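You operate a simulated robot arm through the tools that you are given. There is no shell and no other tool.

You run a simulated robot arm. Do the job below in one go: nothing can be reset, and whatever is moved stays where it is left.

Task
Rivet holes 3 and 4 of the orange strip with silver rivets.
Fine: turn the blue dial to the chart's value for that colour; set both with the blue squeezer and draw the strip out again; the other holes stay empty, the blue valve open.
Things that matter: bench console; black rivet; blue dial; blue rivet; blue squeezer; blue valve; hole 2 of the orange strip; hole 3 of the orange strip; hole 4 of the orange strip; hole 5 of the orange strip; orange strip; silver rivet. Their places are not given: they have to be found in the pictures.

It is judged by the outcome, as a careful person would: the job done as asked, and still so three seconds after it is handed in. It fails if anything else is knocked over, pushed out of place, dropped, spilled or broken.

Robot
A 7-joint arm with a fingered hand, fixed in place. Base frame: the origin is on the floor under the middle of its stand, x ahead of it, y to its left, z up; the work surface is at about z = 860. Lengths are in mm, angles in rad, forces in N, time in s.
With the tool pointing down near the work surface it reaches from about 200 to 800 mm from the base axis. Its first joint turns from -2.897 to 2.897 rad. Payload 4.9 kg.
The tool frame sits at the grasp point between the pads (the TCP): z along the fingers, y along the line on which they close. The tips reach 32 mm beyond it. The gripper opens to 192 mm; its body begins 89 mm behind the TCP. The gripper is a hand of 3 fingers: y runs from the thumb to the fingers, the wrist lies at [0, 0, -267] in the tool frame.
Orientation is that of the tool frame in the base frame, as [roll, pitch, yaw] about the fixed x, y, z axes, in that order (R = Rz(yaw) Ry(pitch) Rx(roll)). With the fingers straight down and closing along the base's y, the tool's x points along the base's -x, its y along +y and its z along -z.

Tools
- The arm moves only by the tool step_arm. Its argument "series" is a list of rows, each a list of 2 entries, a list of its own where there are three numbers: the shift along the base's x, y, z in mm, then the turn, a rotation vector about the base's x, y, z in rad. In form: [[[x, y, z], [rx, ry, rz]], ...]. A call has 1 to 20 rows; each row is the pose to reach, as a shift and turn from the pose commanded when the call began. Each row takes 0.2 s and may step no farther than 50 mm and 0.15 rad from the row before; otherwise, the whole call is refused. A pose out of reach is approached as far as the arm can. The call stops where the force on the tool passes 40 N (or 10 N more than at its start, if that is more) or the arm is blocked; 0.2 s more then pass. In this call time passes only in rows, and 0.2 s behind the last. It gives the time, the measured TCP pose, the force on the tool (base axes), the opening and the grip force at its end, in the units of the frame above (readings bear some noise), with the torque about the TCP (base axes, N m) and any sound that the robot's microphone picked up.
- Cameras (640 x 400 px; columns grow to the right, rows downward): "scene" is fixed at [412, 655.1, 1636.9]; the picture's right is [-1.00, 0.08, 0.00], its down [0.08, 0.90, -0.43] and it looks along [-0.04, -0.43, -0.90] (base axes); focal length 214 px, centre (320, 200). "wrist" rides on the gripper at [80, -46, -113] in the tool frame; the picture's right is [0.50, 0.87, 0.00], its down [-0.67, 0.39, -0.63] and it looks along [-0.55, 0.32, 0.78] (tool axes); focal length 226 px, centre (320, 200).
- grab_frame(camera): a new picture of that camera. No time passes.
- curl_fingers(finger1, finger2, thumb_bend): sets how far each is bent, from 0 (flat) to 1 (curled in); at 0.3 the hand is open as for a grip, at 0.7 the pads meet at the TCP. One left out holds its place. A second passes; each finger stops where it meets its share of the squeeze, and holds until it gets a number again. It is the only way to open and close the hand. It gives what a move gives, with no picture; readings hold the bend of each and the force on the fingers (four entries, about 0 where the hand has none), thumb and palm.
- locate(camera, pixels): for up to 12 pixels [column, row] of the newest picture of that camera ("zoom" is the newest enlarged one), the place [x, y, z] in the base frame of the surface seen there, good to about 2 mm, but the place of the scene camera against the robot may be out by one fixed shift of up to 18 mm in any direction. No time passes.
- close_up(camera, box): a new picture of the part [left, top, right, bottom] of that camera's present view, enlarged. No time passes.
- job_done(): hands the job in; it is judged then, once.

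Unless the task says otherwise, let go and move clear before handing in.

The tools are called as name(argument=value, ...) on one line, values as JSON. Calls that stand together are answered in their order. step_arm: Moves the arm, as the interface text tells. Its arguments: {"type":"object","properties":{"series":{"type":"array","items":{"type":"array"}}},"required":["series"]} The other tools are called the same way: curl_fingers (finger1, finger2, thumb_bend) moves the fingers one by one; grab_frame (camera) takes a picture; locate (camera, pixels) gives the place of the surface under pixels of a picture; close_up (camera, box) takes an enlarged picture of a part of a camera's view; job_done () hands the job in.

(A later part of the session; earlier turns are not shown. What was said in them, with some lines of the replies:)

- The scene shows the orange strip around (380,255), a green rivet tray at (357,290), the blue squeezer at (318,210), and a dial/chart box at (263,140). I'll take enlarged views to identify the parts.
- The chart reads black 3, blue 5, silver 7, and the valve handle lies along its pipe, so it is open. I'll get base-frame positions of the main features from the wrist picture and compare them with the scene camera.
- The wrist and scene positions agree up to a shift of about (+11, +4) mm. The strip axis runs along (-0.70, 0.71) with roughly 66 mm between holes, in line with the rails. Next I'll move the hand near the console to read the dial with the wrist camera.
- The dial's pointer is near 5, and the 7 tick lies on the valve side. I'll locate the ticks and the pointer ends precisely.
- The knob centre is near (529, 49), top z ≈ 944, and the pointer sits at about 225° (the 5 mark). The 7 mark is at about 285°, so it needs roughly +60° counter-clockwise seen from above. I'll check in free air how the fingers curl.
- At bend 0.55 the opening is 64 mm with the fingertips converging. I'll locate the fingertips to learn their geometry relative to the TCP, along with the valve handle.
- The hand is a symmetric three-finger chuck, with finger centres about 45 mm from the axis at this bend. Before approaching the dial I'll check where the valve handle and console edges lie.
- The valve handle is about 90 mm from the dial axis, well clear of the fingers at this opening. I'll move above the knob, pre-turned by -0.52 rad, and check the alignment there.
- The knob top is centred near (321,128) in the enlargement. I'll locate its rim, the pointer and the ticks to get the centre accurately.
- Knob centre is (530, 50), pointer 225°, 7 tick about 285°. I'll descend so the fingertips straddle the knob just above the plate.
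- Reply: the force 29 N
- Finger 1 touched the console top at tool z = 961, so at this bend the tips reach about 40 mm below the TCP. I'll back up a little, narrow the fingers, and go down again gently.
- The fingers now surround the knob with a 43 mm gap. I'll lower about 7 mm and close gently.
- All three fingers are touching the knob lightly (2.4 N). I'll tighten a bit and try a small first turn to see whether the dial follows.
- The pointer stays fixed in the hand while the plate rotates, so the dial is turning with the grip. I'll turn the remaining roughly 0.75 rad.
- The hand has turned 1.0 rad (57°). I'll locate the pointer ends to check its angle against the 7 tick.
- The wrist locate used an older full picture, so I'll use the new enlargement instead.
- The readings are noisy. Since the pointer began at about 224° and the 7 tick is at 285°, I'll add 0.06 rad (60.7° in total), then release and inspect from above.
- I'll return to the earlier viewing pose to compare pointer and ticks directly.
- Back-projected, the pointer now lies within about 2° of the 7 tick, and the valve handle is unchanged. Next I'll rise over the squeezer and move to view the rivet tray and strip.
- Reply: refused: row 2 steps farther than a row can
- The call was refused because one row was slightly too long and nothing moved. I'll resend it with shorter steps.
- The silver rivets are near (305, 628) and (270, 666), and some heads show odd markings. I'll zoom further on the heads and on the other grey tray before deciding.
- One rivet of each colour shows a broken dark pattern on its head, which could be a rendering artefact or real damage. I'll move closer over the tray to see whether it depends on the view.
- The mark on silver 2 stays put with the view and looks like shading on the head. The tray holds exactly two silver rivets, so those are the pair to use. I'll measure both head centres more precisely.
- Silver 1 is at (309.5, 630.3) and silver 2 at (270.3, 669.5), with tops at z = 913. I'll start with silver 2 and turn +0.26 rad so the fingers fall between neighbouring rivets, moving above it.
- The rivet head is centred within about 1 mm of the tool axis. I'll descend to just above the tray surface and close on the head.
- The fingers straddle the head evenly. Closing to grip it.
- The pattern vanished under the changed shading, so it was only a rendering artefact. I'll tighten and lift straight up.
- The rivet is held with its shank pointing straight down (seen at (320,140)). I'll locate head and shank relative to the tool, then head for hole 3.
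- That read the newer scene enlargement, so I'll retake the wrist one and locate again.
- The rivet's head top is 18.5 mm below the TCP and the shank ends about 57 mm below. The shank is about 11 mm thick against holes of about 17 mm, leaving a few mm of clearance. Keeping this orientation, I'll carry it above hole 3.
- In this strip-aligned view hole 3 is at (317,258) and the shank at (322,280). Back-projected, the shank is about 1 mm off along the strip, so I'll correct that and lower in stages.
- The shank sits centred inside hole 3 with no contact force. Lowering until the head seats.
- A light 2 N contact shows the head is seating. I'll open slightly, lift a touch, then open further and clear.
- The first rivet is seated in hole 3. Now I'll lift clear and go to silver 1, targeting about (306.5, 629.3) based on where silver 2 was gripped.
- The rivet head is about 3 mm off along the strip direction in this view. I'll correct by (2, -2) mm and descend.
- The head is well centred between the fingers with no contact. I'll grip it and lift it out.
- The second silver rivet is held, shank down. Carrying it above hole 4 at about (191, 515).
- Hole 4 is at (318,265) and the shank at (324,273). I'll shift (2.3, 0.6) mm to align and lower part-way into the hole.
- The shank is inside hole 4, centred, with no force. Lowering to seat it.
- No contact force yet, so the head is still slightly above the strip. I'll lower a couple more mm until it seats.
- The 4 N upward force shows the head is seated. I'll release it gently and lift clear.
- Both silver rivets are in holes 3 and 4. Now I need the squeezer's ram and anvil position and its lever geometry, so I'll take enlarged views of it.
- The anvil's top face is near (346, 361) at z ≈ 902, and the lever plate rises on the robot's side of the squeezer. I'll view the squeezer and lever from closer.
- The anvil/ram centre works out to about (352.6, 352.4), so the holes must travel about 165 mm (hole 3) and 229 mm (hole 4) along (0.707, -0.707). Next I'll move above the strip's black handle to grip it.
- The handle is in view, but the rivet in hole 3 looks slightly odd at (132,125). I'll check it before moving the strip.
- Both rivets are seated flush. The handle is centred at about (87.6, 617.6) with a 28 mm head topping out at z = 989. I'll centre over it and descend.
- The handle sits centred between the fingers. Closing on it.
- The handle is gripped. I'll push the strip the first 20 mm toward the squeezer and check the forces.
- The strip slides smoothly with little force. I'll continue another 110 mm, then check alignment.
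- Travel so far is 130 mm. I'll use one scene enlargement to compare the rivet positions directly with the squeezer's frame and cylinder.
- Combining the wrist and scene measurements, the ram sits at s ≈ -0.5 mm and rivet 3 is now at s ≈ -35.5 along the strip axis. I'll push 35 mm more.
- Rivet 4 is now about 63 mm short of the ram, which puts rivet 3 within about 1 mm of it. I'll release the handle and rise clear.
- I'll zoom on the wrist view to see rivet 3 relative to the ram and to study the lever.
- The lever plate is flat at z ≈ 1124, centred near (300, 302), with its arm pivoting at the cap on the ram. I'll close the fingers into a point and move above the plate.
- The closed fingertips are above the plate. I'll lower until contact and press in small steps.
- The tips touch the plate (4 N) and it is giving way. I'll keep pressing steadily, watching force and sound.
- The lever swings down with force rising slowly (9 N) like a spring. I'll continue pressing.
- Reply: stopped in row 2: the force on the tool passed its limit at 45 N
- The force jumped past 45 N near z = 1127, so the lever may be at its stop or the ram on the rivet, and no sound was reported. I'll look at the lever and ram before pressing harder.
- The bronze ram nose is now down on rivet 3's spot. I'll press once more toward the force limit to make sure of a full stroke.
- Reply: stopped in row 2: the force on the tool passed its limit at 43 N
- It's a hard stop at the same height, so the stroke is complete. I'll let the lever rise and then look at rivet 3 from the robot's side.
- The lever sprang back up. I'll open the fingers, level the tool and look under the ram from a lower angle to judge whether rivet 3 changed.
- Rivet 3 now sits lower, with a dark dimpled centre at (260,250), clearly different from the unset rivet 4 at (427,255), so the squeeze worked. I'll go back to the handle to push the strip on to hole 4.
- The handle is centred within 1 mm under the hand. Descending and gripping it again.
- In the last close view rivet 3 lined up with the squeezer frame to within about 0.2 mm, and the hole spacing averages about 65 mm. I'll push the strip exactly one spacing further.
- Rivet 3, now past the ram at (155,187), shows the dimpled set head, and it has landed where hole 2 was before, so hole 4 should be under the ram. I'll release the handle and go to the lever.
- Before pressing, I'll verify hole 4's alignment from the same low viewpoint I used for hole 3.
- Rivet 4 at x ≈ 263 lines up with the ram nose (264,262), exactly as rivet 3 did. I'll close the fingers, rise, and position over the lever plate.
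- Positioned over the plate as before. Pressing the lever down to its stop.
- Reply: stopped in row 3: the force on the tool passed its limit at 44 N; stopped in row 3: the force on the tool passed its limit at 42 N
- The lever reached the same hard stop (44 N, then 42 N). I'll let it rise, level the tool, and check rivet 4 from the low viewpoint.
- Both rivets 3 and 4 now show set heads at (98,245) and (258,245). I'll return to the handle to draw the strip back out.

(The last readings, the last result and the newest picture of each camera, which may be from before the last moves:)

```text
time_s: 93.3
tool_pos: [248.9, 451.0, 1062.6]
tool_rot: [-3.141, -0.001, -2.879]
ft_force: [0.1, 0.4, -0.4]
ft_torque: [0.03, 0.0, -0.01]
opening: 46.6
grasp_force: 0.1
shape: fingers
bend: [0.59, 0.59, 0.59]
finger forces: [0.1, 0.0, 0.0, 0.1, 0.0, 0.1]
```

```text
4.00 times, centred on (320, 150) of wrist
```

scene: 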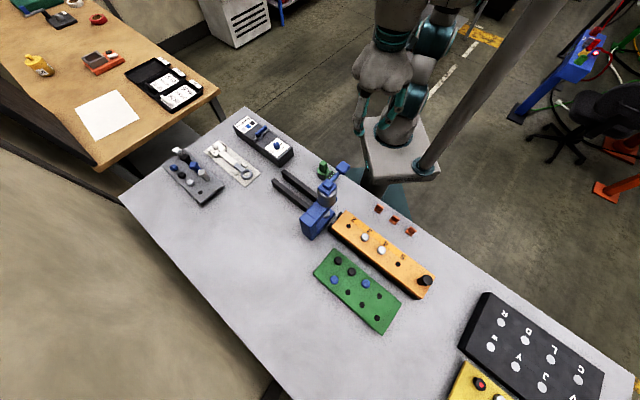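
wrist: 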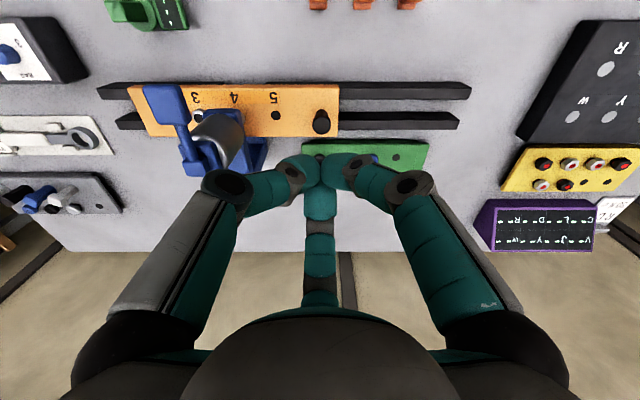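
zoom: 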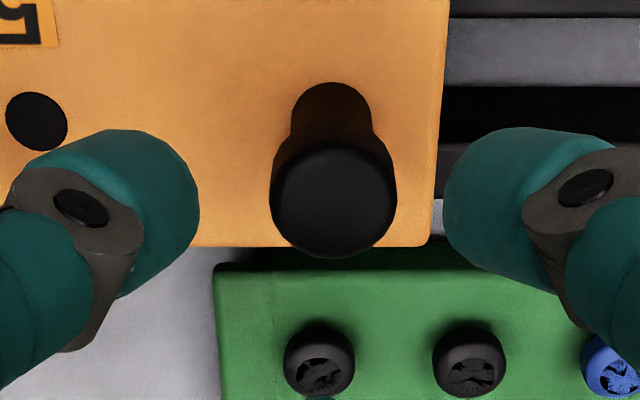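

The handle is about 3 mm off along the strip. I'll correct by (-1.5, 2), descend and grip.

step_arm(series=[[[-1.5, 2, -25], [0, 0, 0]], [[-1.5, 2, -50], [0, 0, 0]], [[-1.5, 2, -66], [0, 0, 0]]])

curl_fingers(finger1=0.64, finger2=0.64, thumb_bend=0.64)

curl_fingers(finger1=0.69, finger2=0.69, thumb_bend=0.69)

step_arm(series=[[[-4, 4, 0], [0, 0, 0]], [[-10, 10, 0], [0, 0, 0]], [[-18, 18, 0], [0, 0, 0]], [[-27, 27, 0], [0, 0, 0]], [[-36, 36, 0], [0, 0, 0]], [[-46, 46, 0], [0, 0, 0]]])

close_up(camera="scene", box=[290, 150, 430, 280])

```text
time_s: 94.1
tool_pos: [247.9, 453.1, 994.9]
tool_rot: [-3.139, 0.0, -2.88]
ft_force: [0.7, 0.4, 0.1]
ft_torque: [-0.04, 0.01, -0.03]
opening: 46.5
grasp_force: 0.0
shape: fingers
bend: [0.59, 0.59, 0.59]
finger forces: [0.1, 0.0, 0.1, 0.0, 0.0, 0.0]
```

```text
time_s: 95.1
tool_pos: [247.4, 454.5, 995.4]
tool_rot: [-3.14, 0.0, -2.88]
ft_force: [1.2, 1.2, -0.7]
ft_torque: [0.01, -0.03, 0.01]
opening: 26.0
grasp_force: 0.4
shape: fingers
bend: [0.64, 0.63, 0.64]
finger forces: [0.0, 1.6, 0.0, 0.1, 0.1, 0.0]
```

```text
time_s: 96.1
tool_pos: [247.3, 453.3, 995.3]
tool_rot: [-3.139, 0.002, -2.88]
ft_force: [1.3, -0.2, -3.5]
ft_torque: [-0.06, 0.03, -0.01]
opening: 18.4
grasp_force: 7.4
shape: fingers
bend: [0.66, 0.64, 0.66]
finger forces: [3.8, 6.4, 0.0, 0.0, 5.8, 0.0]
```

```text
time_s: 97.5
tool_pos: [202.0, 499.8, 996.6]
tool_rot: [-3.138, -0.001, -2.879]
ft_force: [1.7, -2.1, -8.4]
ft_torque: [-0.07, -0.03, -0.03]
opening: 18.6
grasp_force: 8.6
shape: fingers
bend: [0.66, 0.64, 0.66]
finger forces: [3.4, 7.1, 0.0, 0.0, 7.4, 0.0]
```

```text
3.08 times, centred on (360, 215) of scene
```

zoom: 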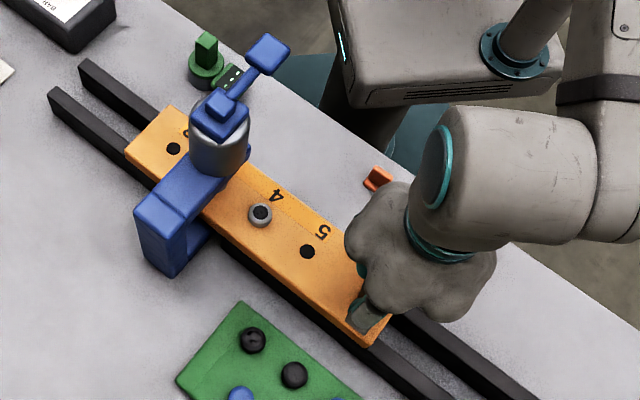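

The strip is sliding back, with rivet 4 clear of the ram and showing its set head. I'll draw it the remaining 165 mm back to where it started.

step_arm(series=[[[-9, 9, 0], [0, 0, 0]], [[-19, 19, 0], [0, 0, 0]], [[-29, 29, 0], [0, 0, 0]], [[-39, 39, 0], [0, 0, 0]], [[-49, 49, 0], [0, 0, 0]], [[-59, 59, 0], [0, 0, 0]], [[-69, 69, 0], [0, 0, 0]], [[-79, 79, 0], [0, 0, 0]], [[-89, 89, 0], [0, 0, 0]], [[-99, 99, 0], [0, 0, 0]], [[-108, 108, 0], [0, 0, 0]], [[-114, 114, 0], [0, 0, 0]], [[-116.5, 116.5, 0], [0, 0, 0]]])

close_up(camera="scene", box=[290, 150, 450, 310])

```text
time_s: 100.3
tool_pos: [85.6, 616.1, 994.8]
tool_rot: [-3.137, 0.0, -2.88]
ft_force: [-0.8, -2.1, -7.1]
ft_torque: [-0.08, 0.07, -0.04]
opening: 18.7
grasp_force: 8.4
shape: fingers
bend: [0.66, 0.64, 0.66]
finger forces: [3.4, 6.0, 0.0, 0.1, 7.6, 0.1]
```

```text
2.50 times, centred on (370, 230) of scene
```

zoom: 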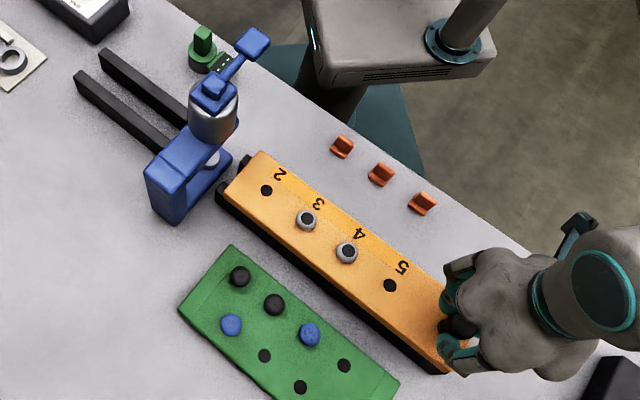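

The strip is back at its starting place with both set rivets visible at (307,220) and (346,252). I'll release the handle and move clear.

curl_fingers(finger1=0.59, finger2=0.59, thumb_bend=0.59)

step_arm(series=[[[0, 0, 15], [0, 0, 0]], [[0, 0, 40], [0, 0, 0]], [[0, 0, 75], [0, 0, 0]], [[0, 0, 120], [0, 0, 0]], [[5, -10, 165], [0, 0, 0]], [[20, -25, 205], [0, 0, 0]], [[40, -50, 240], [0, 0, 0]], [[60, -85, 260], [0, 0, 0]], [[80, -125, 270], [0, 0, 0]]])

grab_frame(camera="scene")

grab_frame(camera="wrist")

close_up(camera="scene", box=[225, 100, 315, 165])

close_up(camera="scene", box=[300, 190, 450, 340])

```text
time_s: 101.3
tool_pos: [85.3, 617.9, 996.7]
tool_rot: [-3.14, 0.002, -2.879]
ft_force: [0.6, 0.1, 0.0]
ft_torque: [-0.02, 0.01, 0.0]
opening: 45.6
grasp_force: 0.1
shape: fingers
bend: [0.59, 0.59, 0.59]
finger forces: [0.1, 0.0, 0.0, 0.1, 0.1, 0.0]
```

```text
time_s: 103.3
tool_pos: [165.6, 493.0, 1265.7]
tool_rot: [-3.139, -0.002, -2.88]
ft_force: [-0.4, -0.1, -1.6]
ft_torque: [0.0, 0.02, 0.02]
opening: 45.5
grasp_force: 0.0
shape: fingers
bend: [0.59, 0.59, 0.59]
finger forces: [0.0, 0.0, 0.0, 0.1, 0.1, 0.0]
```

```text
taken
```

scene: 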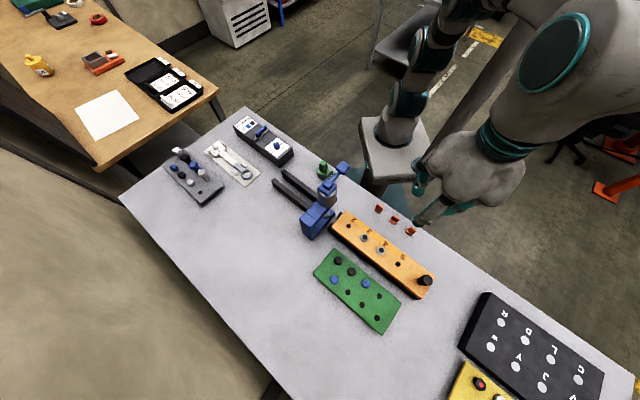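

```text
taken
```

wrist: 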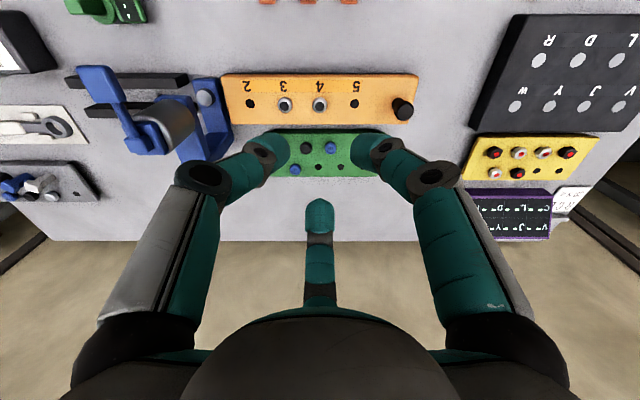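

```text
6.15 times, centred on (270, 132) of scene
```

zoom: 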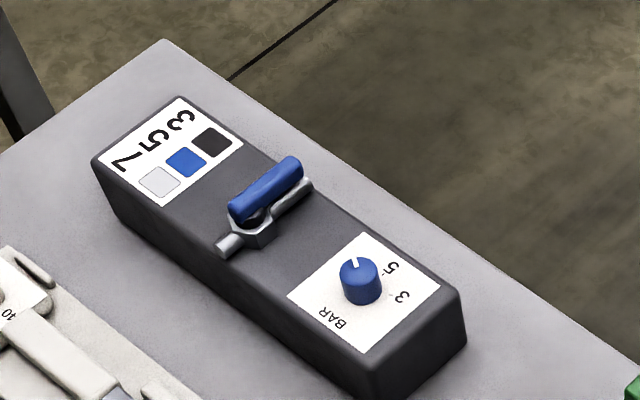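

```text
2.67 times, centred on (375, 265) of scene
```

zoom: 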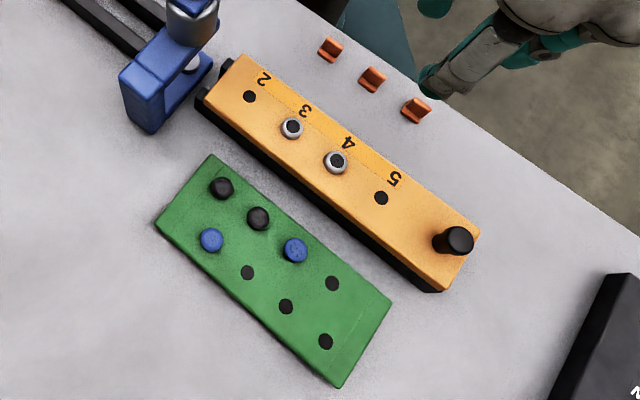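

Both rivets look set, the other holes are empty and the valve handle is still along its pipe. I'll take one last close look at the set heads and the dial.

close_up(camera="wrist", box=[230, 70, 390, 140])

close_up(camera="scene", box=[260, 130, 300, 160])

locate(camera="zoom", pixels=[[262, 135], [275, 175], [280, 190], [330, 180], [340, 240], [200, 280], [245, 330]])

```text
4.00 times, centred on (310, 105) of wrist
```

zoom: 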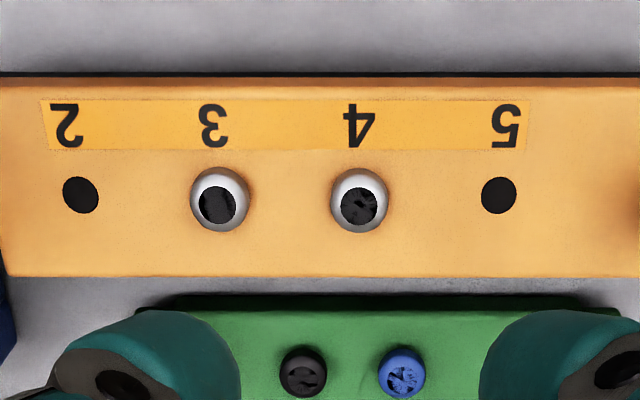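

```text
13.33 times, centred on (280, 145) of scene
```

zoom: 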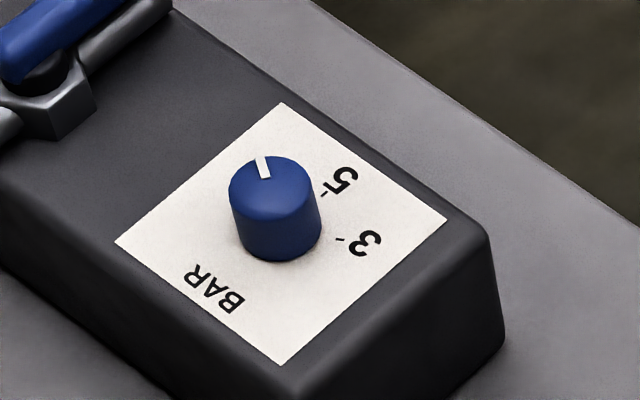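

```text
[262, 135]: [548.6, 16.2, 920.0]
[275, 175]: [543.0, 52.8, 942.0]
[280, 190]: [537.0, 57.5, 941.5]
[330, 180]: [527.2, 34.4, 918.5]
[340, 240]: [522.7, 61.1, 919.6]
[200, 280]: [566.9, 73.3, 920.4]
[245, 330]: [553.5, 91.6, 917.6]
```

The pointer works out to about 285°, matching the 7 mark. Rivets 3 and 4 are set, holes 2 and 5 are empty, the strip is drawn out, the valve is open, and the hand is clear. Handing in.

job_done()

```text
The job is handed in.
```

I riveted holes 3 and 4 of the orange strip with the two silver rivets and handed the job in.

- **Dial:** I turned the blue dial from 5 to 7, the chart's value for silver. The pointer measures within a couple of degrees of the 7 mark.
- **Rivets:** I set each rivet with the blue squeezer, pressing its lever down to its hard stop. Both heads now sit lower and show a dark, dimpled centre. The microphone picked up no sound on either squeeze, so I judged them set by how they look.
- **Strip:** I drew it back out to where it started. Holes 2 and 5 are empty.
- **Valve and bench:** The blue valve's handle still lies along its pipe, so it is open. The last pictures show nothing else moved or knocked over.

While lowering onto the dial, one finger pressed on the console top with about 29 N. I backed off, and the console did not move.
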